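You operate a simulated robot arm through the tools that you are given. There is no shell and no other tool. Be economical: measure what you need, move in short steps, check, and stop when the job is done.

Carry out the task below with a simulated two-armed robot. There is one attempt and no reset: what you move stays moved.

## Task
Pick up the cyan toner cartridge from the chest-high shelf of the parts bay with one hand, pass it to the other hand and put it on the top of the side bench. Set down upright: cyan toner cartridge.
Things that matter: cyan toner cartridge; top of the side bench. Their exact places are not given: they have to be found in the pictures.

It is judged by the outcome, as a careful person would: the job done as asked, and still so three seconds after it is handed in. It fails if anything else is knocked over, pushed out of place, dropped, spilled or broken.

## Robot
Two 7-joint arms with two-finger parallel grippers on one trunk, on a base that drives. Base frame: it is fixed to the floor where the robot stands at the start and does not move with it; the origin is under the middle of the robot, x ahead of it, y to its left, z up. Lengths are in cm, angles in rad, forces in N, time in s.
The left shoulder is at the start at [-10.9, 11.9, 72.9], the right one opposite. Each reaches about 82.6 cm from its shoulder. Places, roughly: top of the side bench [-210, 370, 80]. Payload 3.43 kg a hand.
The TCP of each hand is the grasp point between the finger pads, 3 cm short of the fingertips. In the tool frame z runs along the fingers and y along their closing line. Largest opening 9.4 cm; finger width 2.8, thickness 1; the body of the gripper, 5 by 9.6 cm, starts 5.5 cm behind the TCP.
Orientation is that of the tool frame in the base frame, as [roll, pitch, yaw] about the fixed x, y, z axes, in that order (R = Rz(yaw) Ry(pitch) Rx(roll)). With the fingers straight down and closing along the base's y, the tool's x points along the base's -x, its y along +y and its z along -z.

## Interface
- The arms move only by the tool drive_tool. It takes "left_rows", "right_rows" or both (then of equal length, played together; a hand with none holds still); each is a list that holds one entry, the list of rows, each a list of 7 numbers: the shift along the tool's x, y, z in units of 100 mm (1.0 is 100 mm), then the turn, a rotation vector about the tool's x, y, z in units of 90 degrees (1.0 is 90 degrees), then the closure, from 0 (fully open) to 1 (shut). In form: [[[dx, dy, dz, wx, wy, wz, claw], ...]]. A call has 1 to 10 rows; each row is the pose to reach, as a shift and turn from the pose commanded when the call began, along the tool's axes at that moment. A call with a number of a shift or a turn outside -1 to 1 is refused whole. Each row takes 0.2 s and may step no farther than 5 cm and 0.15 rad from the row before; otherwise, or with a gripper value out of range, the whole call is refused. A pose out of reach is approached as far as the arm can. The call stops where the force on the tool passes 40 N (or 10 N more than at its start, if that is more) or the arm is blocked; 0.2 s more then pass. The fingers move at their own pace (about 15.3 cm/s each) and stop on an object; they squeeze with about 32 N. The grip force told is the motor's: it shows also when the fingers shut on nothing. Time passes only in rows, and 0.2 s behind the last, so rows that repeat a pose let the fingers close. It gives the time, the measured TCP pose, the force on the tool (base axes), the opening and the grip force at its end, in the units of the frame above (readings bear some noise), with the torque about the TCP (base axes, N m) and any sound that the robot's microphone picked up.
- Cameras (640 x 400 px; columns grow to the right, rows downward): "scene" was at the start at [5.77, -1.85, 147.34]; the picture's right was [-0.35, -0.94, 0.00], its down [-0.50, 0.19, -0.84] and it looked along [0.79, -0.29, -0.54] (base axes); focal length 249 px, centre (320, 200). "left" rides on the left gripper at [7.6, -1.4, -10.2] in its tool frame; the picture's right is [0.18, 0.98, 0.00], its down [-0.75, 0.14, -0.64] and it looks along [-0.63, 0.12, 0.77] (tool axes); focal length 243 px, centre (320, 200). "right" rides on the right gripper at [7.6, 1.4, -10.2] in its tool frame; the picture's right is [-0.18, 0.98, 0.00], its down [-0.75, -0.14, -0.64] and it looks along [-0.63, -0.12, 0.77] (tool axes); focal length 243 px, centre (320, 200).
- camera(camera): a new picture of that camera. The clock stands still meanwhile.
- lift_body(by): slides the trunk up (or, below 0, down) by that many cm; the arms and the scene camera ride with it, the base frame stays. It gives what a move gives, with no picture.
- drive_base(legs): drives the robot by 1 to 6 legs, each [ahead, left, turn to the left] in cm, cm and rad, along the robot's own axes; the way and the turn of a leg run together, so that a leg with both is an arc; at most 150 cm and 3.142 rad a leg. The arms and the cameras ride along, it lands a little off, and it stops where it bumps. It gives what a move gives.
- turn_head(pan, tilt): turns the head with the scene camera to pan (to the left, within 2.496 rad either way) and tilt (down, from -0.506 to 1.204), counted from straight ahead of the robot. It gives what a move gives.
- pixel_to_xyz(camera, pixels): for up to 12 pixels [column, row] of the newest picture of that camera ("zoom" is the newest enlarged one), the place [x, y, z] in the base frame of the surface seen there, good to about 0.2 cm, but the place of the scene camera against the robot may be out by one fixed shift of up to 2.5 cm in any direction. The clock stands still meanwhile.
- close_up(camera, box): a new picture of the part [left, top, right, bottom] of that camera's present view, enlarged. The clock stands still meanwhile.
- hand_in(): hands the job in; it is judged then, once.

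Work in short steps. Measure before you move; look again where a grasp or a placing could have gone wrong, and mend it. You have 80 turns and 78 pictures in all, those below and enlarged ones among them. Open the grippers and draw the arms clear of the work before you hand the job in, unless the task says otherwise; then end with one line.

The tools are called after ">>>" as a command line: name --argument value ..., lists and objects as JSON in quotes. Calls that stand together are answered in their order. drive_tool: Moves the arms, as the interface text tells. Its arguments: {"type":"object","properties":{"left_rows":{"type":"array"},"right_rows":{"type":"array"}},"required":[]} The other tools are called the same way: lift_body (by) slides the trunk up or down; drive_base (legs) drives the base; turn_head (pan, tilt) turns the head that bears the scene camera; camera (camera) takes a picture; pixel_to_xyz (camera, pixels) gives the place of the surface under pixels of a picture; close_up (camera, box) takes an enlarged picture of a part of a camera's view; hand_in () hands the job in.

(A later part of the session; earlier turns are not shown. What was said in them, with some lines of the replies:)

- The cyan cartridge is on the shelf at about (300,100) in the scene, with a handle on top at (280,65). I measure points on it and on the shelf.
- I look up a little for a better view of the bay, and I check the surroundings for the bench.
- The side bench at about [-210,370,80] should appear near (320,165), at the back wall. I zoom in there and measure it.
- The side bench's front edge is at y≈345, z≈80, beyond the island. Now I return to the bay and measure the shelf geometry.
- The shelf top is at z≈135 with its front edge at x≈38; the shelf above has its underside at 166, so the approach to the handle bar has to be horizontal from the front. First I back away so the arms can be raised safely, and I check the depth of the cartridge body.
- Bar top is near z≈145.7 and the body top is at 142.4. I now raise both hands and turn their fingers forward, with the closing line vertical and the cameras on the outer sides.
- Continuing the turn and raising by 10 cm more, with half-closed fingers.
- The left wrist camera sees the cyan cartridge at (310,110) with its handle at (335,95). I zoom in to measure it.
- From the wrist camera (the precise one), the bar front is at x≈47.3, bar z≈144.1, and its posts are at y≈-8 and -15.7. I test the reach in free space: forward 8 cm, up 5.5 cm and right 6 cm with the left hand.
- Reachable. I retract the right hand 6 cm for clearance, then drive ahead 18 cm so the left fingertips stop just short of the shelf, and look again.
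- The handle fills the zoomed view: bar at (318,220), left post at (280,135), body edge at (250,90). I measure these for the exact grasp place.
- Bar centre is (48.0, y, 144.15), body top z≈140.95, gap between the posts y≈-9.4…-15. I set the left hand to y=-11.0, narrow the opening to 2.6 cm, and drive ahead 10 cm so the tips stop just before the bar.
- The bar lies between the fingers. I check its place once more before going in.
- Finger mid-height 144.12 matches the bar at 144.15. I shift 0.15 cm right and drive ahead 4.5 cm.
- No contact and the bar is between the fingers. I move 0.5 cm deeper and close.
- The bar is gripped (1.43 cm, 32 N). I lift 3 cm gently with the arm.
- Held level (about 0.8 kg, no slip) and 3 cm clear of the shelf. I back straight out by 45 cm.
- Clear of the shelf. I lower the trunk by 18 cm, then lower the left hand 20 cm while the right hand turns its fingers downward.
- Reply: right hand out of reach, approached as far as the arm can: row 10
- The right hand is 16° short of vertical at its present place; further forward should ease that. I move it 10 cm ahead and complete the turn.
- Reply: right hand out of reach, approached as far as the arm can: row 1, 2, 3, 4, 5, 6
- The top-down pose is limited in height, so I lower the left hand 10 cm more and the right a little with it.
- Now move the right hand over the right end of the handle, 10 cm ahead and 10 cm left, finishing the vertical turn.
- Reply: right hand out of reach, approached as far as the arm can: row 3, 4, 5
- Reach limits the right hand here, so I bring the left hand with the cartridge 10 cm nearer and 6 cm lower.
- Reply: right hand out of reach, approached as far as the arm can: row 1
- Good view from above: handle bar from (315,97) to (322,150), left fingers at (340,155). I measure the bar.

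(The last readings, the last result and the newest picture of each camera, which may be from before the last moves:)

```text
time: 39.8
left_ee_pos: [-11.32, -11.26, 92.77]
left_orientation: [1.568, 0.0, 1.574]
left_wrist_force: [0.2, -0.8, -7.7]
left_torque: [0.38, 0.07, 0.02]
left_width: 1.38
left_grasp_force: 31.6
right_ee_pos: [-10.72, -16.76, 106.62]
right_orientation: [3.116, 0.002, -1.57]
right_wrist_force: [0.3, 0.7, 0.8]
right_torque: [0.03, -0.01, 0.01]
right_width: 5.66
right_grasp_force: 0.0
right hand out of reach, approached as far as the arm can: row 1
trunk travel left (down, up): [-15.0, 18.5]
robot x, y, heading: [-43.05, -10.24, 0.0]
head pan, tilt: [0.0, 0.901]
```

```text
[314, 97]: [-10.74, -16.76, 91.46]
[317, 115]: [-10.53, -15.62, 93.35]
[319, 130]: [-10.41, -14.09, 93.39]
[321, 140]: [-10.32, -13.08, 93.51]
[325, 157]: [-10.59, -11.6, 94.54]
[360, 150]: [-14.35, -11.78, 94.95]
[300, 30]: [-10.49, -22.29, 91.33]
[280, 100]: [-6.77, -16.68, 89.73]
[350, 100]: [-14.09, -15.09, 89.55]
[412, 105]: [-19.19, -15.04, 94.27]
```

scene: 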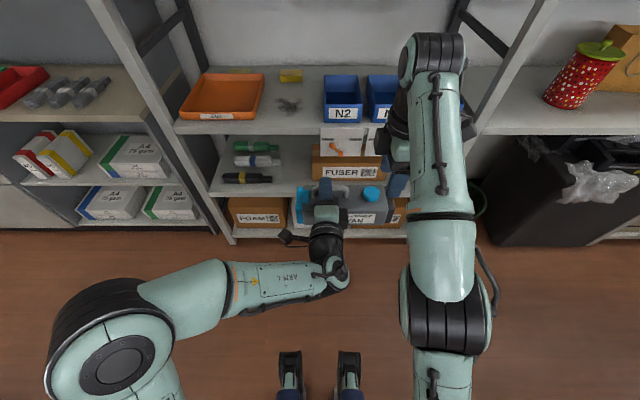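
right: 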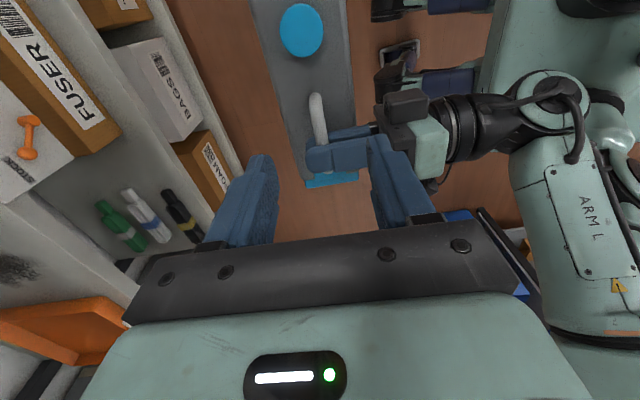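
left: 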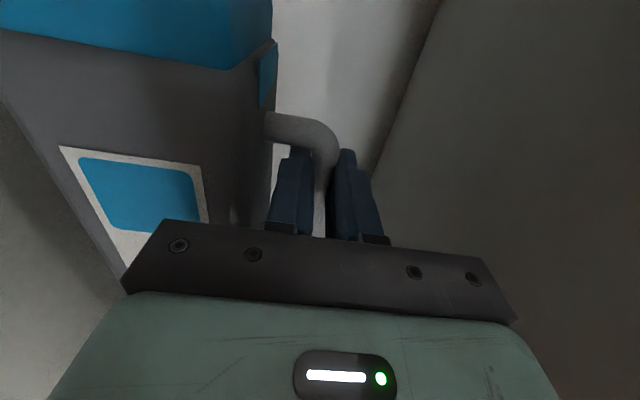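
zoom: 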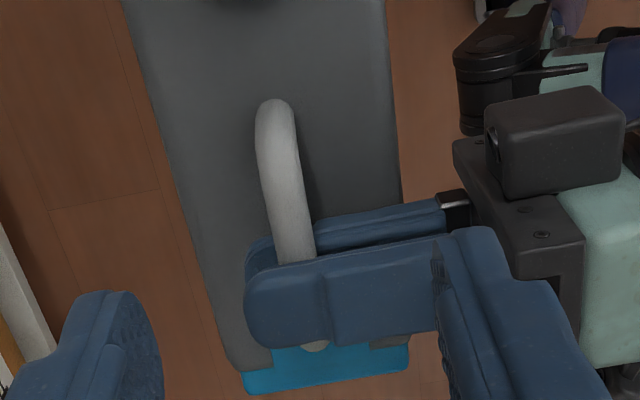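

Bar right half: x≈-10.5, y -12.6…-16.4, top z 93.45; body top 89.6. I bring the right hand down to just above it at y≈-14.5.

>>> drive_tool --right_rows '[[[-0.1, -0.01, 0.2, 0.016, 0, 0, 0.4], [-0.22, -0.02, 0.4, 0.016, 0, 0, 0.4], [-0.23, -0.03, 0.6, 0.016, 0, 0, 0.4], [-0.23, -0.04, 0.8, 0.016, 0, 0, 0.4], [-0.23, -0.045, 1.0, 0.016, 0, 0, 0.4]]]'

>>> camera --camera "right"

```text
time: 41.0
left_ee_pos: [-11.22, -11.15, 92.69]
left_orientation: [1.571, 0.0, 1.573]
left_wrist_force: [-0.1, -0.4, -7.4]
left_torque: [0.39, 0.05, 0.01]
left_width: 1.39
left_grasp_force: 31.7
right_ee_pos: [-10.38, -14.39, 96.59]
right_orientation: [3.14, 0.001, -1.569]
right_wrist_force: [0.4, 0.7, -0.2]
right_torque: [0.0, -0.01, 0.05]
right_width: 5.62
right_grasp_force: 0.0
trunk travel left (down, up): [-15.0, 18.5]
robot x, y, heading: [-42.91, -9.68, 0.005]
head pan, tilt: [0.0, 0.901]
```

```text
49 pictures are left
```

right: 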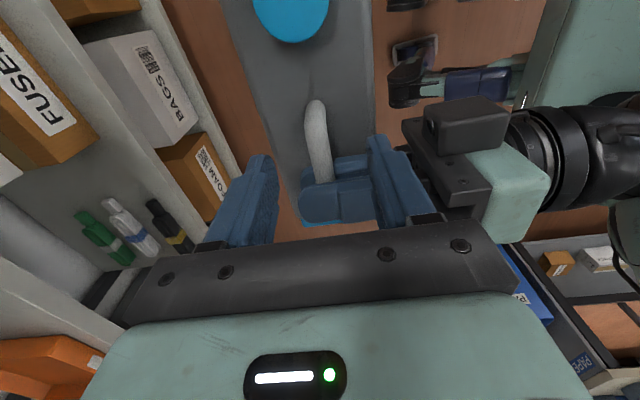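

The fingers straddle the bar. Before going down I check the clearance of the right rear finger to the left gripper's body at (415,150).

>>> pixel_to_xyz --camera "right" --pixels '[[317, 150], [310, 110], [335, 190], [365, 170], [410, 130], [425, 160], [432, 112], [390, 160], [255, 175], [450, 190]]'

```text
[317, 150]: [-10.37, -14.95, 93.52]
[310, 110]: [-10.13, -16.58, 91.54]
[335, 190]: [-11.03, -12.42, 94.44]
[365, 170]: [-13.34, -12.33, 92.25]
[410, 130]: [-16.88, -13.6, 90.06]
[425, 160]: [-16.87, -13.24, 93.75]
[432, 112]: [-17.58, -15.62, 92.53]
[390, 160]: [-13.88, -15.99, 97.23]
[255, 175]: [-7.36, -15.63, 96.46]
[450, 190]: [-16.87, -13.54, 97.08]
```

Clearances are fine (2.5 cm). I go down 3 cm and close the right fingers on the bar.

>>> drive_tool --right_rows '[[[0, 0, 0.1, 0, 0, 0, 0.55], [0, 0, 0.2, 0, 0, 0, 0.55], [0, 0, 0.3, 0, 0, 0, 0.55], [0, 0, 0.3, 0, 0, 0, 1], [0, 0, 0.3, 0, 0, 0, 1], [0, 0, 0.3, 0, 0, 0, 1]]]'

>>> camera --camera "right"

```text
time: 42.4
left_ee_pos: [-11.28, -11.13, 92.75]
left_orientation: [1.571, 0.0, 1.573]
left_wrist_force: [1.4, 0.8, -9.2]
left_torque: [0.32, 0.14, -0.12]
left_width: 1.39
left_grasp_force: 32.3
right_ee_pos: [-10.49, -14.56, 93.56]
right_orientation: [3.14, 0.002, -1.57]
right_wrist_force: [-0.9, -1.3, 2.1]
right_torque: [0.07, -0.01, 0.2]
right_width: 1.38
right_grasp_force: 31.9
trunk travel left (down, up): [-15.0, 18.5]
robot x, y, heading: [-42.99, -9.85, 0.006]
head pan, tilt: [0.0, 0.901]
```

```text
48 pictures are left
```

right: 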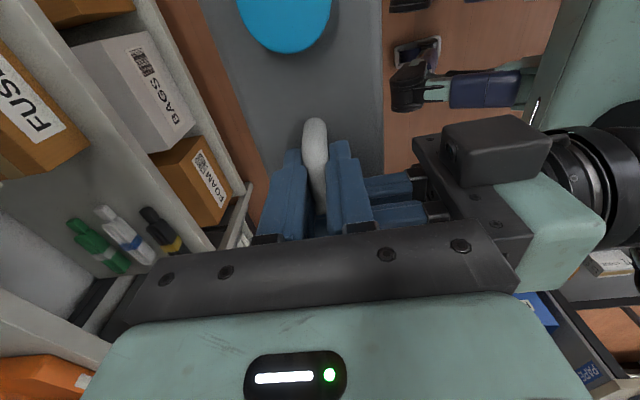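

Both hands grip the bar (right 1.38 cm, 32 N). I open the left fingers a little and draw the left hand straight back.

>>> drive_tool --left_rows '[[[0, 0, 0, 0, 0, 0, 0.72], [0, 0, 0, 0, 0, 0, 0.72], [0, 0, -0.1, 0, 0, 0, 0.72], [0, 0, -0.3, 0, 0, 0, 0.72], [0, 0, -0.6, 0, 0, 0, 0.72], [0, 0, -0.9, 0, 0, 0, 0.72]]]'

>>> camera --camera "right"

>>> camera --camera "scene"

```text
time: 43.8
left_ee_pos: [-19.25, -13.54, 93.26]
left_orientation: [1.569, -0.001, 1.576]
left_wrist_force: [0.1, -0.6, 0.2]
left_torque: [0.02, -0.04, 0.01]
left_width: 2.62
left_grasp_force: 0.0
left hand out of reach, approached as far as the arm can: row 5, 6
right_ee_pos: [-10.43, -14.57, 93.51]
right_orientation: [3.141, 0.003, -1.57]
right_wrist_force: [0.0, -0.5, 0.4]
right_torque: [0.11, 0.01, -0.03]
right_width: 1.37
right_grasp_force: 32.2
trunk travel left (down, up): [-15.0, 18.5]
robot x, y, heading: [-43.03, -10.05, 0.008]
head pan, tilt: [0.0, 0.901]
```

```text
47 pictures are left
```

right: 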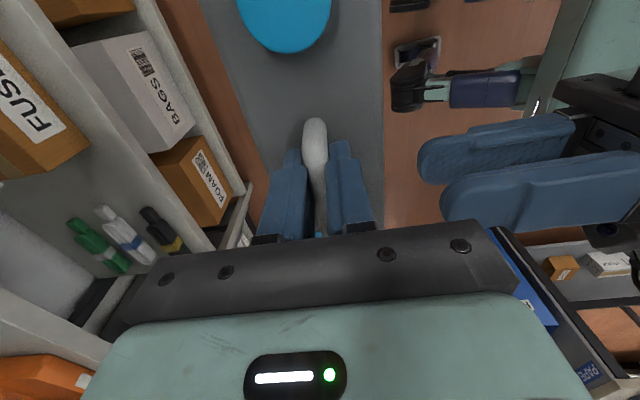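

```text
46 pictures are left
```

scene: 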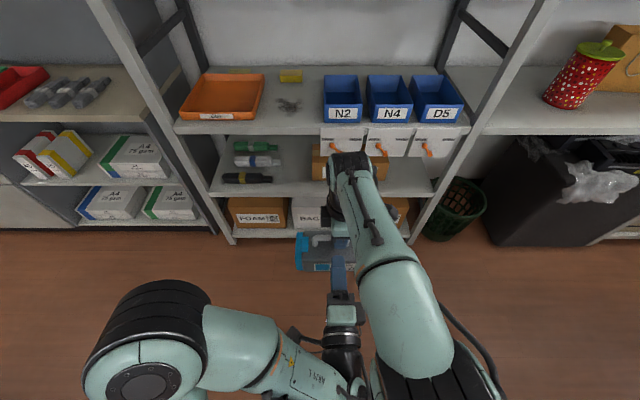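

The right hand alone holds the cartridge and the left is free. I move the left hand away to the left by 10 cm and recheck the readings.

>>> drive_tool --left_rows '[[[0.2, 0, 0, 0, 0, 0, 0.72], [0.4, 0, 0, 0, 0, 0, 0.72], [0.6, 0, 0, 0, 0, 0, 0.72], [0.8, 0, 0, 0, 0, 0, 0.72], [1.0, 0, 0, 0, 0, 0, 0.72]]]'

>>> drive_tool --left_rows '[[[0.2, 0, 0, 0, 0, 0, 0.72], [0.4, 0, 0, 0, 0, 0, 0.72], [0.6, 0, 0, 0, 0, 0, 0.72], [0.8, 0, 0, 0, 0, 0, 0.72], [1.0, 0, 0, 0, 0, 0, 0.72]]]' --right_rows '[[[0, 0, -0.1, 0, 0, 0, 1], [0, 0, -0.2, 0, 0, 0, 1], [0, 0, -0.3, 0, 0, 0, 1], [0, 0, -0.4, 0, 0, 0, 1], [0, 0, -0.5, 0, 0, 0, 1]]]'

>>> camera --camera "scene"

```text
time: 45.0
left_ee_pos: [-14.5, -9.08, 96.04]
left_orientation: [1.571, 0.0, 1.572]
left_wrist_force: [-0.3, 0.1, 0.7]
left_torque: [0.02, -0.01, 0.02]
left_width: 2.63
left_grasp_force: 0.1
left hand out of reach, approached as far as the arm can: row 1, 2, 3, 4, 5
right_ee_pos: [-10.5, -14.5, 93.46]
right_orientation: [3.141, 0.002, -1.571]
right_wrist_force: [0.0, 0.1, -0.5]
right_torque: [0.09, -0.01, 0.03]
right_width: 1.35
right_grasp_force: 32.3
trunk travel left (down, up): [-15.0, 18.5]
robot x, y, heading: [-43.26, -9.55, 0.006]
head pan, tilt: [0.0, 0.901]
```

```text
time: 46.2
left_ee_pos: [-10.3, -1.03, 98.63]
left_orientation: [1.571, 0.0, 1.572]
left_wrist_force: [0.4, 0.1, 0.1]
left_torque: [-0.02, -0.02, -0.01]
left_width: 2.64
left_grasp_force: 0.0
left hand out of reach, approached as far as the arm can: row 1, 2, 3, 4, 5
right_ee_pos: [-10.51, -14.53, 98.6]
right_orientation: [-3.141, 0.002, -1.571]
right_wrist_force: [-0.1, 0.5, -7.2]
right_torque: [0.1, -0.02, 0.0]
right_width: 1.38
right_grasp_force: 31.5
trunk travel left (down, up): [-15.0, 18.5]
robot x, y, heading: [-43.21, -9.9, 0.001]
head pan, tilt: [0.0, 0.901]
```

```text
45 pictures are left
```

scene: 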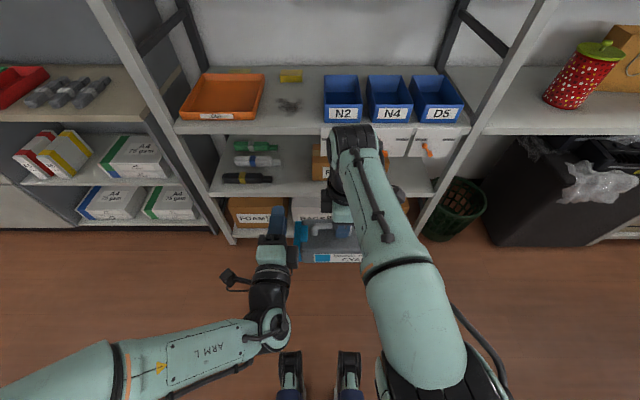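

The right hand carries the full load (7.2 N). I raise the left hand out to the left so it stays clear during driving and placing.

>>> drive_tool --left_rows '[[[0.2, 0.2, 0, 0, 0, 0, 0.72], [0.4, 0.4, 0, 0, 0, 0, 0.72], [0.6, 0.6, 0, 0, 0, 0, 0.72], [0.8, 0.8, 0, 0, 0, 0, 0.72], [1.0, 1.0, 0, 0, 0, 0, 0.72]]]'

>>> drive_tool --left_rows '[[[0.2, 0.2, -0.1, 0, 0, 0, 0.72], [0.4, 0.4, -0.2, 0, 0, 0, 0.72], [0.6, 0.6, -0.3, 0, 0, 0, 0.72], [0.8, 0.8, -0.4, 0, 0, 0, 0.72], [1.0, 1.0, -0.5, 0, 0, 0, 0.72]]]'

>>> turn_head --pan 1.57 --tilt 0.5

>>> camera --camera "scene"

>>> turn_head --pan 2.4 --tilt 0.5

>>> camera --camera "scene"

```text
time: 47.4
left_ee_pos: [-10.3, 9.05, 108.63]
left_orientation: [1.569, 0.001, 1.572]
left_wrist_force: [0.0, 0.1, -0.7]
left_torque: [-0.01, 0.02, 0.0]
left_width: 2.64
left_grasp_force: 0.1
right_ee_pos: [-10.52, -14.43, 98.51]
right_orientation: [-3.141, 0.0, -1.57]
right_wrist_force: [-0.3, 0.2, -8.2]
right_torque: [0.07, -0.02, 0.02]
right_width: 1.38
right_grasp_force: 32.4
trunk travel left (down, up): [-15.0, 18.5]
robot x, y, heading: [-42.99, -9.86, 0.002]
head pan, tilt: [0.0, 0.901]
```

```text
time: 48.6
left_ee_pos: [-15.17, 18.76, 118.67]
left_orientation: [1.567, -0.004, 1.571]
left_wrist_force: [0.9, -0.3, -0.3]
left_torque: [0.03, 0.06, 0.02]
left_width: 2.64
left_grasp_force: 0.0
right_ee_pos: [-10.43, -14.68, 98.6]
right_orientation: [-3.14, 0.003, -1.572]
right_wrist_force: [-1.0, 0.1, -7.3]
right_torque: [0.11, 0.0, -0.05]
right_width: 1.4
right_grasp_force: 32.0
trunk travel left (down, up): [-15.0, 18.5]
robot x, y, heading: [-43.2, -10.23, 0.0]
head pan, tilt: [0.0, 0.901]
```

```text
time: 50.3
left_ee_pos: [-15.24, 18.96, 118.7]
left_orientation: [1.568, 0.0, 1.571]
left_wrist_force: [-0.5, 0.9, 0.5]
left_torque: [0.0, -0.01, 0.01]
left_width: 2.62
left_grasp_force: 0.0
right_ee_pos: [-10.47, -14.51, 98.57]
right_orientation: [3.141, 0.002, -1.57]
right_wrist_force: [-0.1, 0.0, -7.0]
right_torque: [0.11, -0.01, -0.02]
right_width: 1.38
right_grasp_force: 32.0
trunk travel left (down, up): [-15.0, 18.5]
robot x, y, heading: [-43.05, -9.67, -0.004]
head pan, tilt: [1.571, 0.499]
```

```text
44 pictures are left
```

scene: 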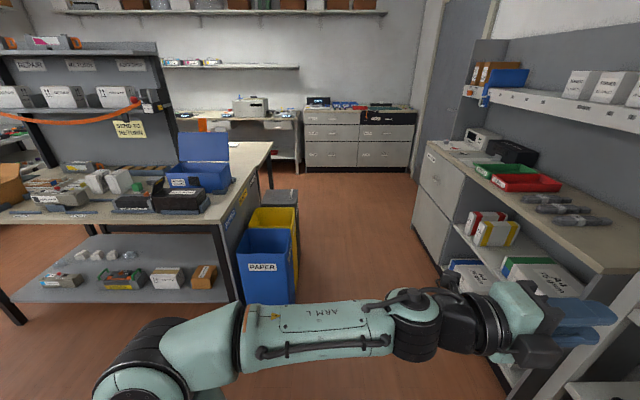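

```text
time: 51.4
left_ee_pos: [-15.2, 19.03, 118.58]
left_orientation: [1.57, -0.001, 1.569]
left_wrist_force: [0.0, -0.2, -0.2]
left_torque: [0.01, 0.03, -0.02]
left_width: 2.59
left_grasp_force: 0.1
right_ee_pos: [-10.41, -14.51, 98.52]
right_orientation: [-3.14, 0.002, -1.571]
right_wrist_force: [0.4, -0.2, -7.1]
right_torque: [0.12, 0.03, 0.02]
right_width: 1.37
right_grasp_force: 31.8
trunk travel left (down, up): [-15.0, 18.5]
robot x, y, heading: [-43.05, -10.1, 0.001]
head pan, tilt: [2.4, 0.499]
```

```text
43 pictures are left
```

scene: 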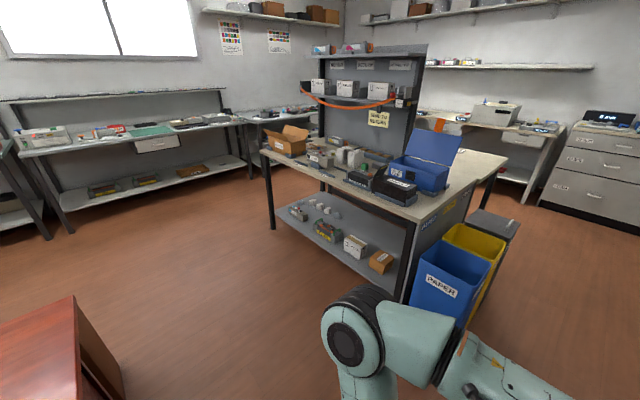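

I measure the island, bins and cabinet edges to plan the drive.

>>> pixel_to_xyz --camera "scene" --pixels '[[430, 300], [490, 285], [518, 225], [505, 165], [470, 150], [270, 155], [590, 210], [545, 120], [400, 300]]'

>>> turn_head --pan 1.57 --tilt 0.5

>>> camera --camera "scene"

>>> pixel_to_xyz --camera "scene" --pixels '[[290, 260], [297, 215], [298, 190], [272, 145], [268, 180], [415, 210], [425, 145], [430, 260], [360, 105], [305, 170], [280, 115], [200, 112]]'

```text
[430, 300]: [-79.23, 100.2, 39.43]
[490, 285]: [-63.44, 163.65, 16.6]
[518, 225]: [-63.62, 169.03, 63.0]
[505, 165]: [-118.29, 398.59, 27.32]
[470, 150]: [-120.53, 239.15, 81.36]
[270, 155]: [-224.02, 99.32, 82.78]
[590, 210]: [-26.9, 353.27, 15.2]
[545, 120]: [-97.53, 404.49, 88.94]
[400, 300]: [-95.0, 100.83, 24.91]
```

```text
time: 52.6
left_ee_pos: [-15.24, 18.85, 118.58]
left_orientation: [1.57, 0.001, 1.57]
left_wrist_force: [0.8, 0.7, 0.0]
left_torque: [-0.02, 0.01, 0.0]
left_width: 2.63
left_grasp_force: 0.1
right_ee_pos: [-10.41, -14.5, 98.45]
right_orientation: [-3.141, 0.001, -1.571]
right_wrist_force: [-0.7, -0.3, -7.6]
right_torque: [0.11, -0.06, -0.03]
right_width: 1.39
right_grasp_force: 32.0
trunk travel left (down, up): [-15.0, 18.5]
robot x, y, heading: [-43.6, -10.2, 0.003]
head pan, tilt: [1.571, 0.499]
```

```text
42 pictures are left
```

scene: 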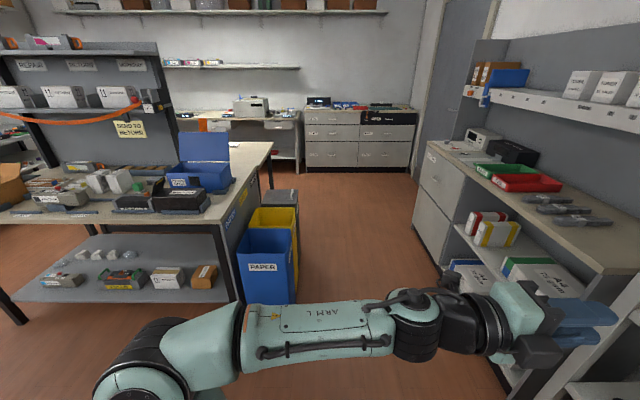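

```text
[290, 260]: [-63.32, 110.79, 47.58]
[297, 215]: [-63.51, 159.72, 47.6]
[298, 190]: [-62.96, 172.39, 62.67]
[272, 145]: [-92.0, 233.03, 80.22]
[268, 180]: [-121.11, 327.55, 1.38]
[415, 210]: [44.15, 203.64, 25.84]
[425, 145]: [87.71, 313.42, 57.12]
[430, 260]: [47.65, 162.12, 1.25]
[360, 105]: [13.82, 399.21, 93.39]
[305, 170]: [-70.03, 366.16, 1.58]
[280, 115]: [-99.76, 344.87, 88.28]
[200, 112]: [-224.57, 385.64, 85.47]
```

Corridor runs x≈-63 (bins) to +44 (cabinet). I turn left 90°, sidestep to x≈0 and drive ahead toward the bench, stopping at y≈255 to look.

>>> drive_base --legs '[[0, 0, 1.5708], [0, -43, 0], [130, 0, 0], [130, 0, 0]]'

>>> turn_head --pan 0.9 --tilt 0.45

>>> camera --camera "scene"

>>> camera --camera "right"

```text
time: 73.0
left_ee_pos: [-33.99, 278.23, 118.63]
left_orientation: [1.569, 0.0, -3.123]
left_wrist_force: [-0.7, 0.3, -0.2]
left_torque: [0.0, 0.0, 0.02]
left_width: 2.61
left_grasp_force: 0.0
right_ee_pos: [-0.67, 283.66, 98.53]
right_orientation: [3.142, 0.001, 0.022]
right_wrist_force: [0.8, -0.3, -7.8]
right_torque: [-0.03, 0.08, 0.01]
right_width: 1.37
right_grasp_force: 31.4
trunk travel left (down, up): [-15.0, 18.5]
robot x, y, heading: [-4.54, 250.66, 1.593]
head pan, tilt: [1.571, 0.499]
```

```text
time: 74.1
left_ee_pos: [-34.13, 278.15, 118.57]
left_orientation: [1.57, 0.0, -3.123]
left_wrist_force: [0.1, -0.5, 0.2]
left_torque: [0.03, -0.01, 0.0]
left_width: 2.62
left_grasp_force: 0.1
right_ee_pos: [-0.56, 283.6, 98.59]
right_orientation: [-3.141, 0.001, 0.019]
right_wrist_force: [-0.1, 0.6, -6.8]
right_torque: [0.0, 0.1, 0.02]
right_width: 1.37
right_grasp_force: 31.9
trunk travel left (down, up): [-15.0, 18.5]
robot x, y, heading: [-4.5, 250.5, 1.592]
head pan, tilt: [0.901, 0.45]
```

```text
41 pictures are left
```

scene: 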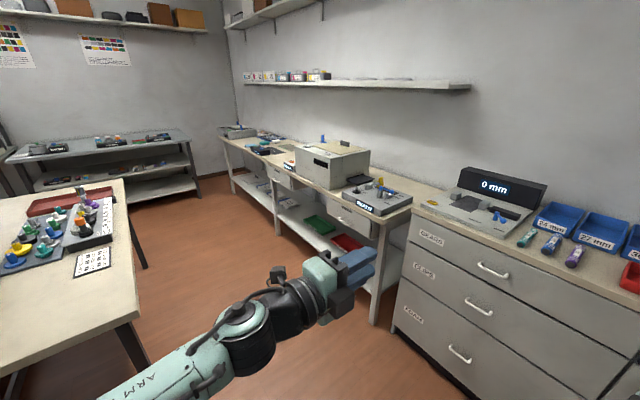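

```text
40 pictures are left
```

right: 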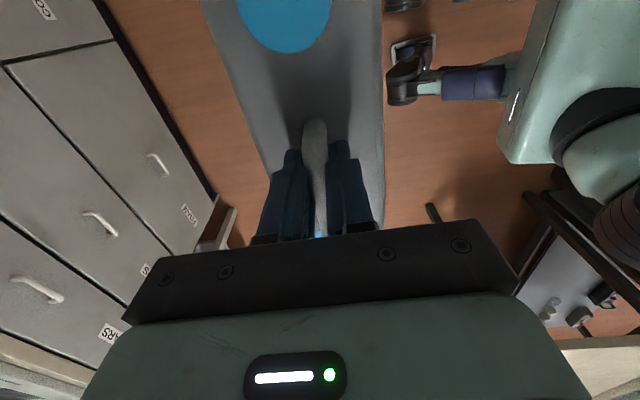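

The side bench is seen at (300,160) with a printer-like box, a device, and others. I zoom to find a free area.

>>> close_up --camera "scene" --box '[210, 110, 430, 250]'

>>> pixel_to_xyz --camera "scene" --pixels '[[130, 215], [120, 185], [110, 320], [410, 210], [385, 225], [380, 205], [355, 180], [310, 175], [290, 165], [345, 88], [270, 155], [235, 140]]'

```text
2.86 times, centred on (320, 180) of scene
```

zoom: 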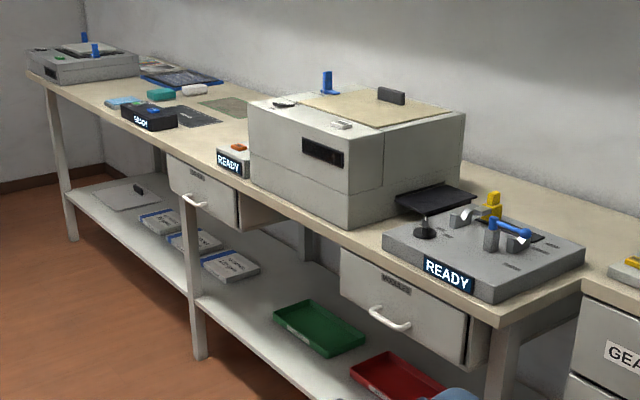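

```text
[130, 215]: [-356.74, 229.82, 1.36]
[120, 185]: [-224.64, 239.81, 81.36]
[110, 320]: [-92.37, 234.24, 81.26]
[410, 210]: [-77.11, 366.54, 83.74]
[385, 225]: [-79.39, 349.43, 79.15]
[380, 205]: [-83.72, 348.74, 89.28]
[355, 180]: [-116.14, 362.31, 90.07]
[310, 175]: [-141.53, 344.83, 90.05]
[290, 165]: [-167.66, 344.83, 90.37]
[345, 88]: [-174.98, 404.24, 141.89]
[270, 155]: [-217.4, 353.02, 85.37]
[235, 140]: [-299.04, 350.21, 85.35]
```

Free top seems to lie between the small READY box (x≈-167) and the dark READY unit (x≈-215). I drive ahead 34 cm and strafe left in two legs, keeping between the island (y<240) and the bench (y>345).

>>> drive_base --legs '[[34, 0, -0.021], [0, 100, 0], [0, 75, 0]]'

>>> turn_head --pan 0.0 --tilt 0.6

>>> camera --camera "scene"

```text
time: 91.6
left_ee_pos: [-209.01, 311.16, 118.64]
left_orientation: [1.57, 0.0, -3.132]
left_wrist_force: [0.6, 0.2, -0.1]
left_torque: [0.02, 0.0, 0.0]
left_width: 2.61
left_grasp_force: 0.0
right_ee_pos: [-175.58, 316.25, 98.6]
right_orientation: [-3.14, 0.002, 0.009]
right_wrist_force: [0.7, 0.3, -6.7]
right_torque: [-0.04, 0.12, 0.0]
right_width: 1.38
right_grasp_force: 31.7
trunk travel left (down, up): [-15.0, 18.5]
robot x, y, heading: [-179.93, 283.37, 1.584]
head pan, tilt: [0.901, 0.45]
```

```text
time: 92.8
left_ee_pos: [-208.96, 311.26, 118.52]
left_orientation: [1.568, 0.0, -3.132]
left_wrist_force: [0.6, 0.6, -0.3]
left_torque: [0.0, 0.0, -0.01]
left_width: 2.62
left_grasp_force: 0.0
right_ee_pos: [-175.56, 316.36, 98.52]
right_orientation: [-3.141, 0.001, 0.008]
right_wrist_force: [-0.3, -0.1, -7.0]
right_torque: [-0.01, 0.11, 0.03]
right_width: 1.38
right_grasp_force: 31.6
trunk travel left (down, up): [-15.0, 18.5]
robot x, y, heading: [-179.76, 283.17, 1.58]
head pan, tilt: [0.0, 0.6]
```

```text
38 pictures are left
```

scene: 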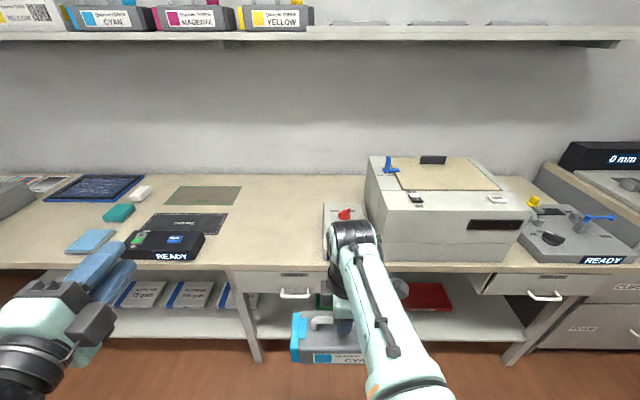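

The area at columns 235–322, rows 185–262 is clear. I measure it.

>>> pixel_to_xyz --camera "scene" --pixels '[[206, 240], [205, 262], [228, 213], [225, 234], [241, 187], [235, 205], [323, 205], [322, 240], [280, 262], [280, 185], [330, 40], [280, 225]]'

>>> close_up --camera "scene" --box '[140, 160, 380, 310]'

```text
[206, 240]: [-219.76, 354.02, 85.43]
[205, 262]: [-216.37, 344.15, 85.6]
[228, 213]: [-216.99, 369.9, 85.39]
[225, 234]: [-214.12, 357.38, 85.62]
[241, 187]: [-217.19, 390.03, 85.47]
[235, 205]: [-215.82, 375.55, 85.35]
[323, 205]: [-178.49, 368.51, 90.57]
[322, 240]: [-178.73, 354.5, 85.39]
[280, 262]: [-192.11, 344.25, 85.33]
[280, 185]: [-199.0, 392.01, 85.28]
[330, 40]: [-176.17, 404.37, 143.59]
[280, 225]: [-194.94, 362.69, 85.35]
```

```text
2.67 times, centred on (260, 235) of scene
```

zoom: 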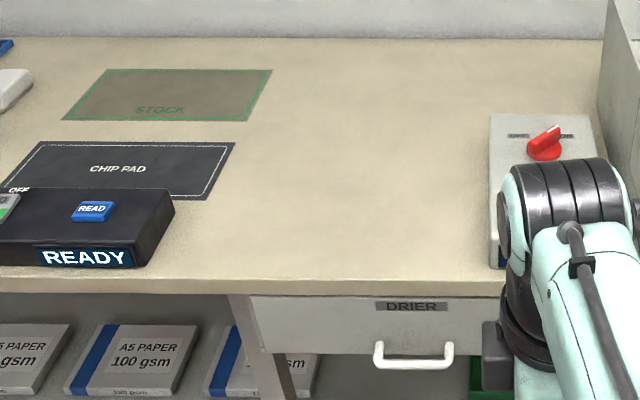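

Free top (bias-corrected): x -213…-178, z≈84, front edge y≈343. I strafe left 21.6 cm to centre the cartridge, and advance 20 cm, then look.

>>> drive_base --legs '[[0, 21.6, -0.01], [20, 0, 0]]'

>>> turn_head --pan 0.15 --tilt 0.75

>>> camera --camera "scene"

>>> camera --camera "right"

```text
time: 96.5
left_ee_pos: [-230.12, 331.33, 118.62]
left_orientation: [1.571, -0.001, 3.139]
left_wrist_force: [0.3, -0.1, -0.4]
left_torque: [0.0, 0.02, 0.0]
left_width: 2.63
left_grasp_force: 0.0
right_ee_pos: [-196.62, 335.91, 98.53]
right_orientation: [3.14, 0.002, -0.005]
right_wrist_force: [-1.0, 0.2, -7.1]
right_torque: [-0.03, 0.09, 0.02]
right_width: 1.4
right_grasp_force: 31.8
trunk travel left (down, up): [-15.0, 18.5]
robot x, y, heading: [-201.76, 303.33, 1.568]
head pan, tilt: [0.0, 0.6]
```

```text
time: 97.2
left_ee_pos: [-230.12, 331.24, 118.57]
left_orientation: [1.569, -0.002, 3.138]
left_wrist_force: [-0.9, 0.1, -0.3]
left_torque: [0.0, 0.01, 0.0]
left_width: 2.64
left_grasp_force: 0.0
right_ee_pos: [-196.63, 335.95, 98.6]
right_orientation: [3.14, 0.002, -0.005]
right_wrist_force: [-0.4, 0.4, -7.2]
right_torque: [0.01, 0.07, -0.01]
right_width: 1.37
right_grasp_force: 32.2
trunk travel left (down, up): [-15.0, 18.5]
robot x, y, heading: [-201.6, 303.23, 1.567]
head pan, tilt: [0.15, 0.75]
```

```text
36 pictures are left
```

scene: 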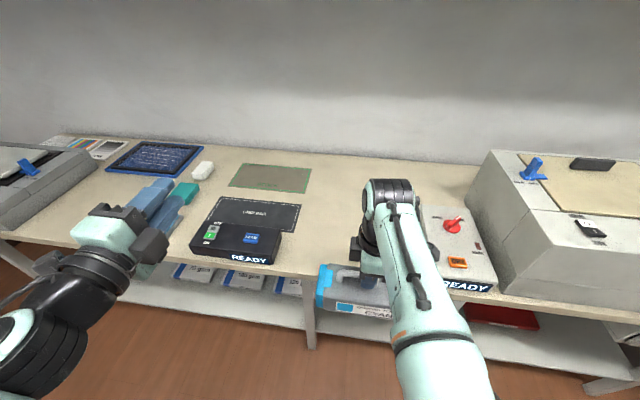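

```text
35 pictures are left
```

right: 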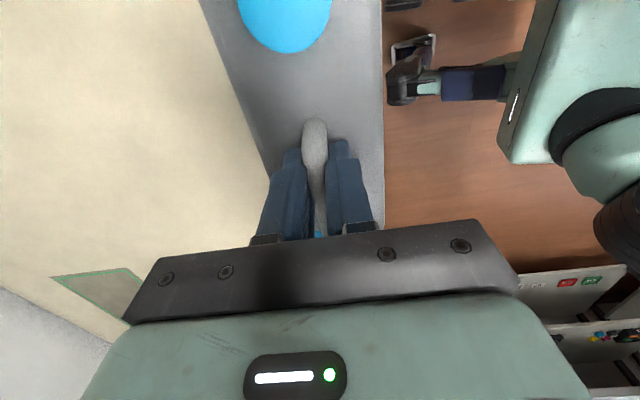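

I measure the bench height and edge with the right wrist camera, and the small box's corner with the scene camera.

>>> pixel_to_xyz --camera "right" --pixels '[[100, 60], [180, 150], [60, 200], [235, 60], [300, 100], [215, 10], [315, 130], [375, 120], [130, 270], [50, 275]]'

>>> pixel_to_xyz --camera "scene" --pixels '[[425, 215], [440, 270], [318, 300], [330, 268], [270, 262], [295, 230], [330, 220]]'

```text
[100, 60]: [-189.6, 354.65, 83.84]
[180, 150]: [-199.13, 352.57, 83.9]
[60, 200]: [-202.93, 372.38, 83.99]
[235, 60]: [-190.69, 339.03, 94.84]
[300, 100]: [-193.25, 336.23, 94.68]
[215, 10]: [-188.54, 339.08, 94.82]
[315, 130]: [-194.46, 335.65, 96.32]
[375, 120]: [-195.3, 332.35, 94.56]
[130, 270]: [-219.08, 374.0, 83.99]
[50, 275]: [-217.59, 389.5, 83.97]
```

```text
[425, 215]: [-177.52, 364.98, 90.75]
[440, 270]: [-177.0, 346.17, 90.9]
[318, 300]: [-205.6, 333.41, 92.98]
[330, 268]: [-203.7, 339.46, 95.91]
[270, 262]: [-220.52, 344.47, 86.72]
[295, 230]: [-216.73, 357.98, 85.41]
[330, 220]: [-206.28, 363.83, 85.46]
```

Bench z=83.95, cartridge bottom ≈88.1. To keep the base off the bench, I raise the trunk 10 cm for reach, creep 3 cm ahead, and extend the right arm forward 10 cm and down 7 cm.

>>> lift_body --by 10

>>> drive_base --legs '[[3, 0, 0]]'

>>> drive_tool --right_rows '[[[0, -0.1, 0.12, 0, 0, 0, 1], [0, -0.2, 0.24, 0, 0, 0, 1], [0, -0.35, 0.36, 0, 0, 0, 1], [0, -0.5, 0.48, 0, 0, 0, 1], [0, -0.65, 0.6, 0, 0, 0, 1], [0, -0.8, 0.7, 0, 0, 0, 1], [0, -0.9, 0.7, 0, 0, 0, 1], [0, -1.0, 0.7, 0, 0, 0, 1]]]'

```text
time: 98.5
left_ee_pos: [-230.24, 331.18, 128.58]
left_orientation: [1.571, 0.0, 3.136]
left_wrist_force: [-0.2, 0.1, 0.1]
left_torque: [0.01, -0.03, -0.01]
left_width: 2.61
left_grasp_force: 0.1
right_ee_pos: [-196.74, 335.86, 108.47]
right_orientation: [3.14, 0.002, -0.004]
right_wrist_force: [0.6, 0.0, -6.3]
right_torque: [0.02, 0.09, -0.01]
right_width: 1.41
right_grasp_force: 31.9
trunk travel left (down, up): [-25.0, 8.5]
robot x, y, heading: [-201.19, 303.08, 1.569]
head pan, tilt: [0.15, 0.75]
```

```text
time: 99.3
left_ee_pos: [-230.2, 334.19, 128.64]
left_orientation: [1.568, 0.0, 3.137]
left_wrist_force: [-0.2, -0.7, -0.2]
left_torque: [-0.01, 0.01, 0.02]
left_width: 2.63
left_grasp_force: 0.1
right_ee_pos: [-196.62, 338.79, 108.46]
right_orientation: [3.139, 0.001, -0.005]
right_wrist_force: [0.6, 0.6, -7.5]
right_torque: [-0.03, 0.12, -0.01]
right_width: 1.38
right_grasp_force: 31.5
trunk travel left (down, up): [-25.0, 8.5]
robot x, y, heading: [-201.81, 306.22, 1.57]
head pan, tilt: [0.15, 0.75]
```

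```text
time: 101.1
left_ee_pos: [-230.25, 334.27, 128.55]
left_orientation: [1.569, -0.001, 3.14]
left_wrist_force: [-0.2, 0.7, 0.1]
left_torque: [-0.02, 0.01, 0.02]
left_width: 2.63
left_grasp_force: 0.1
right_ee_pos: [-196.64, 348.76, 101.43]
right_orientation: [3.139, 0.002, -0.005]
right_wrist_force: [0.0, 0.3, -7.4]
right_torque: [-0.01, 0.12, 0.0]
right_width: 1.35
right_grasp_force: 32.7
trunk travel left (down, up): [-25.0, 8.5]
robot x, y, heading: [-201.35, 306.09, 1.564]
head pan, tilt: [0.15, 0.75]
```

Going well. I extend 7 cm more and lower 4.5 cm, then look.

>>> drive_tool --right_rows '[[[0, -0.15, 0.1, 0, 0, 0, 1], [0, -0.3, 0.2, 0, 0, 0, 1], [0, -0.45, 0.3, 0, 0, 0, 1], [0, -0.6, 0.4, 0, 0, 0, 1], [0, -0.7, 0.45, 0, 0, 0, 1]]]'

>>> camera --camera "scene"

>>> camera --camera "right"

```text
time: 102.3
left_ee_pos: [-230.37, 334.35, 128.57]
left_orientation: [1.571, 0.001, 3.136]
left_wrist_force: [-0.5, 0.5, -0.6]
left_torque: [0.0, -0.02, -0.05]
left_width: 2.65
left_grasp_force: 0.0
right_ee_pos: [-199.36, 353.38, 96.43]
right_orientation: [-3.14, 0.001, -0.003]
right_wrist_force: [-0.4, 1.0, -5.3]
right_torque: [0.01, 0.1, 0.0]
right_width: 1.37
right_grasp_force: 32.0
right hand out of reach, approached as far as the arm can: row 3, 4, 5
trunk travel left (down, up): [-25.0, 8.5]
robot x, y, heading: [-201.3, 306.06, 1.57]
head pan, tilt: [0.15, 0.75]
```

```text
34 pictures are left
```

scene: 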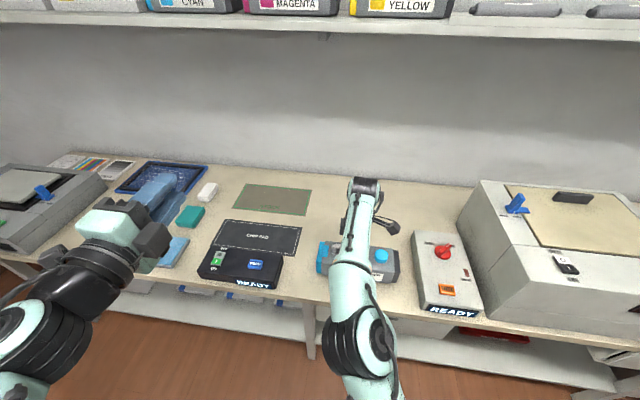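

```text
33 pictures are left
```

right: 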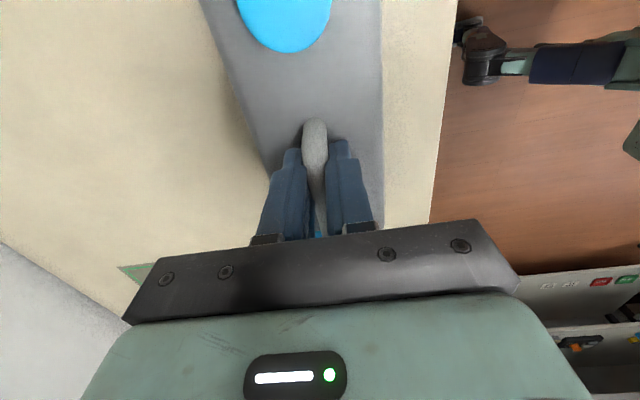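

The cartridge hangs over the clear bench area, well back from the front edge and about 2 cm above it. I lower 1.7 cm gently.

>>> drive_tool --right_rows '[[[0, 0, 0.05, 0, 0, 0, 1], [0, 0, 0.1, 0, 0, 0, 1], [0, 0, 0.14, 0, 0, 0, 1], [0, 0, 0.17, 0, 0, 0, 1]]]'

>>> close_up --camera "scene" --box '[280, 200, 440, 310]'

```text
time: 103.3
left_ee_pos: [-230.25, 334.2, 128.62]
left_orientation: [1.568, 0.001, 3.139]
left_wrist_force: [0.5, 0.6, -0.7]
left_torque: [-0.02, 0.02, -0.02]
left_width: 2.61
left_grasp_force: 0.0
right_ee_pos: [-199.34, 353.41, 94.99]
right_orientation: [-3.141, 0.004, -0.005]
right_wrist_force: [0.4, -0.1, -2.1]
right_torque: [-0.11, 0.64, 0.03]
right_width: 1.35
right_grasp_force: 32.3
trunk travel left (down, up): [-25.0, 8.5]
robot x, y, heading: [-201.19, 305.89, 1.565]
head pan, tilt: [0.15, 0.75]
```

```text
3.64 times, centred on (360, 255) of scene
```

zoom: 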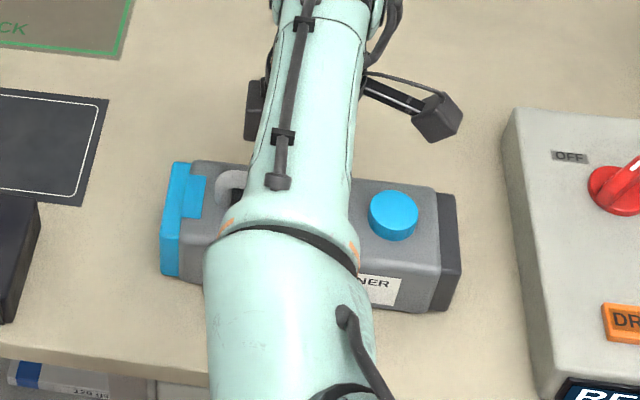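

One end has touched (torque up, load down to 2 N). I lower another 0.3 cm to settle it.

>>> drive_tool --right_rows '[[[0, 0, 0.015, 0, 0, 0, 1], [0, 0, 0.03, 0, 0, 0, 1], [0, 0, 0.03, 0, 0, 0, 1]]]'

>>> camera --camera "right"

```text
time: 104.1
left_ee_pos: [-230.16, 334.18, 128.67]
left_orientation: [1.568, 0.002, 3.138]
left_wrist_force: [-0.4, -0.6, 0.1]
left_torque: [0.0, 0.0, 0.0]
left_width: 2.62
left_grasp_force: 0.0
right_ee_pos: [-199.16, 353.34, 94.92]
right_orientation: [-3.135, 0.003, -0.006]
right_wrist_force: [2.6, 5.1, 20.9]
right_torque: [0.03, 0.18, -0.02]
right_width: 1.39
right_grasp_force: 32.3
trunk travel left (down, up): [-25.0, 8.5]
robot x, y, heading: [-201.63, 305.77, 1.571]
head pan, tilt: [0.15, 0.75]
```

```text
31 pictures are left
```

right: 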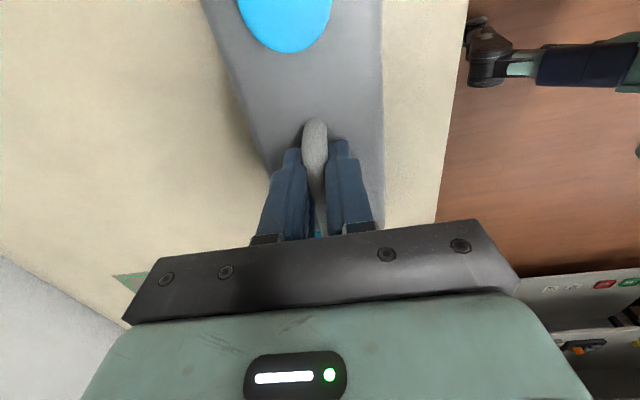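

It is resting firmly (21 N up). I ease up 0.15 cm, open the fingers to about 4 cm, and rise.

>>> drive_tool --right_rows '[[[0, 0, -0.012, 0, 0, 0, 1], [0, 0, -0.012, 0, 0, 0, 0.85], [0, 0, -0.012, 0, 0, 0, 0.6], [0, 0, -0.012, 0, 0, 0, 0.55]]]'

>>> camera --camera "right"

```text
time: 105.1
left_ee_pos: [-230.06, 334.21, 128.69]
left_orientation: [1.57, 0.0, 3.138]
left_wrist_force: [-0.4, 0.0, -0.8]
left_torque: [0.0, 0.02, 0.0]
left_width: 2.61
left_grasp_force: 0.0
right_ee_pos: [-199.2, 353.24, 94.72]
right_orientation: [3.141, 0.002, -0.006]
right_wrist_force: [0.1, 0.4, -0.2]
right_torque: [0.0, -0.01, -0.03]
right_width: 4.23
right_grasp_force: 0.0
trunk travel left (down, up): [-25.0, 8.5]
robot x, y, heading: [-201.28, 306.04, 1.567]
head pan, tilt: [0.15, 0.75]
```

```text
30 pictures are left
```

right: 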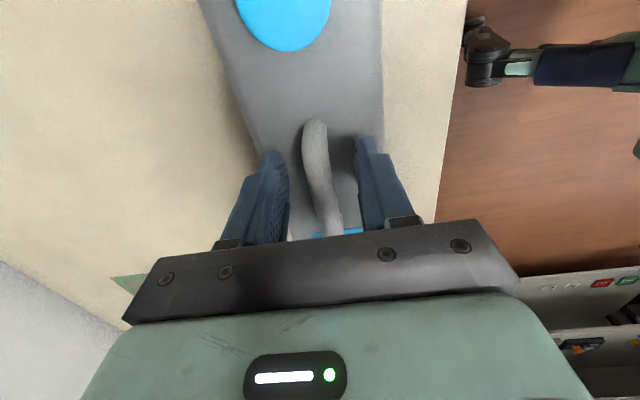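

Released, with the fingers clear of the bar on both sides. I rise straight up with the trunk, then back away and look.

>>> lift_body --by 8.4

>>> camera --camera "right"

>>> drive_base --legs '[[-22, 0, 0]]'

>>> camera --camera "scene"

```text
time: 106.3
left_ee_pos: [-230.14, 334.07, 137.02]
left_orientation: [1.57, 0.001, 3.139]
left_wrist_force: [0.6, 0.0, -0.4]
left_torque: [0.02, 0.01, -0.01]
left_width: 2.65
left_grasp_force: 0.0
right_ee_pos: [-199.09, 353.23, 103.06]
right_orientation: [-3.141, 0.0, -0.007]
right_wrist_force: [0.1, 0.0, -1.0]
right_torque: [0.04, 0.03, 0.0]
right_width: 4.24
right_grasp_force: 0.1
trunk travel left (down, up): [-33.4, 0.1]
robot x, y, heading: [-201.46, 306.21, 1.569]
head pan, tilt: [0.15, 0.75]
```

```text
29 pictures are left
```

right: 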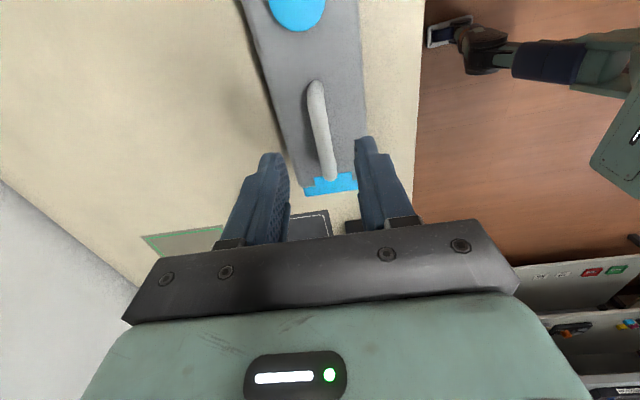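

```text
time: 108.0
left_ee_pos: [-230.24, 312.32, 137.09]
left_orientation: [1.569, 0.002, 3.139]
left_wrist_force: [0.0, 0.3, 0.2]
left_torque: [0.03, -0.02, -0.02]
left_width: 2.63
left_grasp_force: 0.0
right_ee_pos: [-199.45, 331.43, 103.14]
right_orientation: [3.14, -0.001, -0.005]
right_wrist_force: [0.2, -0.5, -0.7]
right_torque: [-0.02, 0.01, 0.0]
right_width: 4.24
right_grasp_force: 0.1
trunk travel left (down, up): [-33.4, 0.1]
robot x, y, heading: [-201.8, 284.07, 1.565]
head pan, tilt: [0.15, 0.75]
```

```text
28 pictures are left
```

scene: 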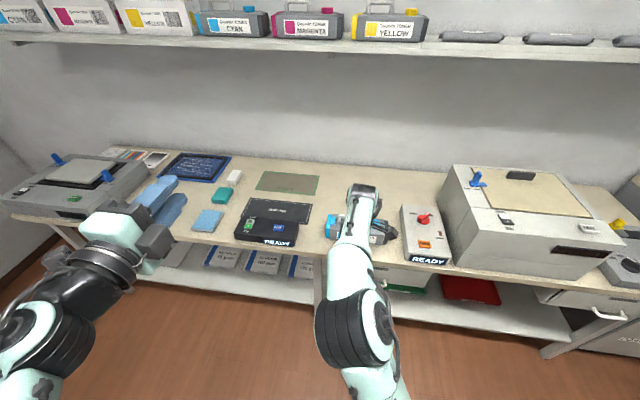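

The cartridge stands upright and free on the bench between the two units, with nothing else disturbed. I open both grippers fully and take one confirming view from a bit more to the side.

>>> drive_tool --left_rows '[[[0, 0, 0, 0, 0, 0, 0], [0, 0, 0, 0, 0, 0, 0]]]' --right_rows '[[[0, 0, 0, 0, 0, 0, 0], [0, 0, 0, 0, 0, 0, 0]]]'

>>> drive_base --legs '[[0, -25, 0]]'

>>> turn_head --pan 0.35 --tilt 0.7

>>> camera --camera "scene"

```text
time: 108.6
left_ee_pos: [-230.26, 312.21, 137.06]
left_orientation: [1.569, -0.001, 3.138]
left_wrist_force: [-0.9, -0.3, 0.7]
left_torque: [0.02, 0.05, 0.02]
left_width: 9.43
left_grasp_force: 0.0
right_ee_pos: [-199.28, 331.36, 103.16]
right_orientation: [3.141, 0.002, -0.005]
right_wrist_force: [0.7, 0.0, -0.4]
right_torque: [0.01, -0.05, 0.0]
right_width: 9.38
right_grasp_force: 0.0
trunk travel left (down, up): [-33.4, 0.1]
robot x, y, heading: [-201.26, 284.7, 1.566]
head pan, tilt: [0.15, 0.75]
```

```text
time: 111.4
left_ee_pos: [-205.38, 312.16, 137.02]
left_orientation: [1.569, 0.001, 3.141]
left_wrist_force: [0.1, 0.0, -0.4]
left_torque: [-0.01, -0.01, 0.01]
left_width: 9.41
left_grasp_force: 0.1
right_ee_pos: [-174.52, 331.4, 103.01]
right_orientation: [-3.142, 0.002, -0.002]
right_wrist_force: [-0.1, -0.3, -1.0]
right_torque: [-0.03, 0.0, -0.01]
right_width: 9.39
right_grasp_force: 0.1
trunk travel left (down, up): [-33.4, 0.1]
robot x, y, heading: [-176.85, 284.43, 1.572]
head pan, tilt: [0.15, 0.75]
```

```text
time: 112.2
left_ee_pos: [-205.32, 312.24, 136.95]
left_orientation: [1.568, -0.002, -3.141]
left_wrist_force: [-0.3, -0.2, -0.3]
left_torque: [-0.04, 0.0, -0.01]
left_width: 9.37
left_grasp_force: 0.1
right_ee_pos: [-174.42, 331.37, 103.18]
right_orientation: [-3.141, 0.002, -0.002]
right_wrist_force: [0.2, 0.4, 0.2]
right_torque: [-0.02, -0.03, -0.01]
right_width: 9.36
right_grasp_force: 0.0
trunk travel left (down, up): [-33.4, 0.1]
robot x, y, heading: [-176.64, 284.41, 1.572]
head pan, tilt: [0.351, 0.7]
```

```text
27 pictures are left
```

scene: 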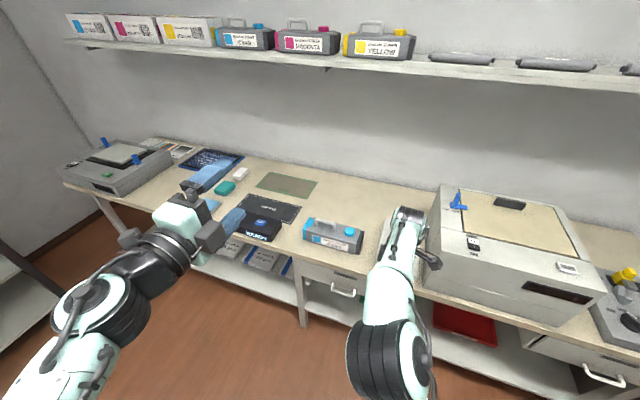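

The cartridge is at (333,235), upright and fully on the bench top, with both hands clear. I hand in.

>>> hand_in

```text
The job is handed in.
```

The cyan toner cartridge was lifted from the shelf with the left hand, passed to the right hand, and now stands upright on the side bench. Both grippers are open and clear, and the pictures show nothing else moved.
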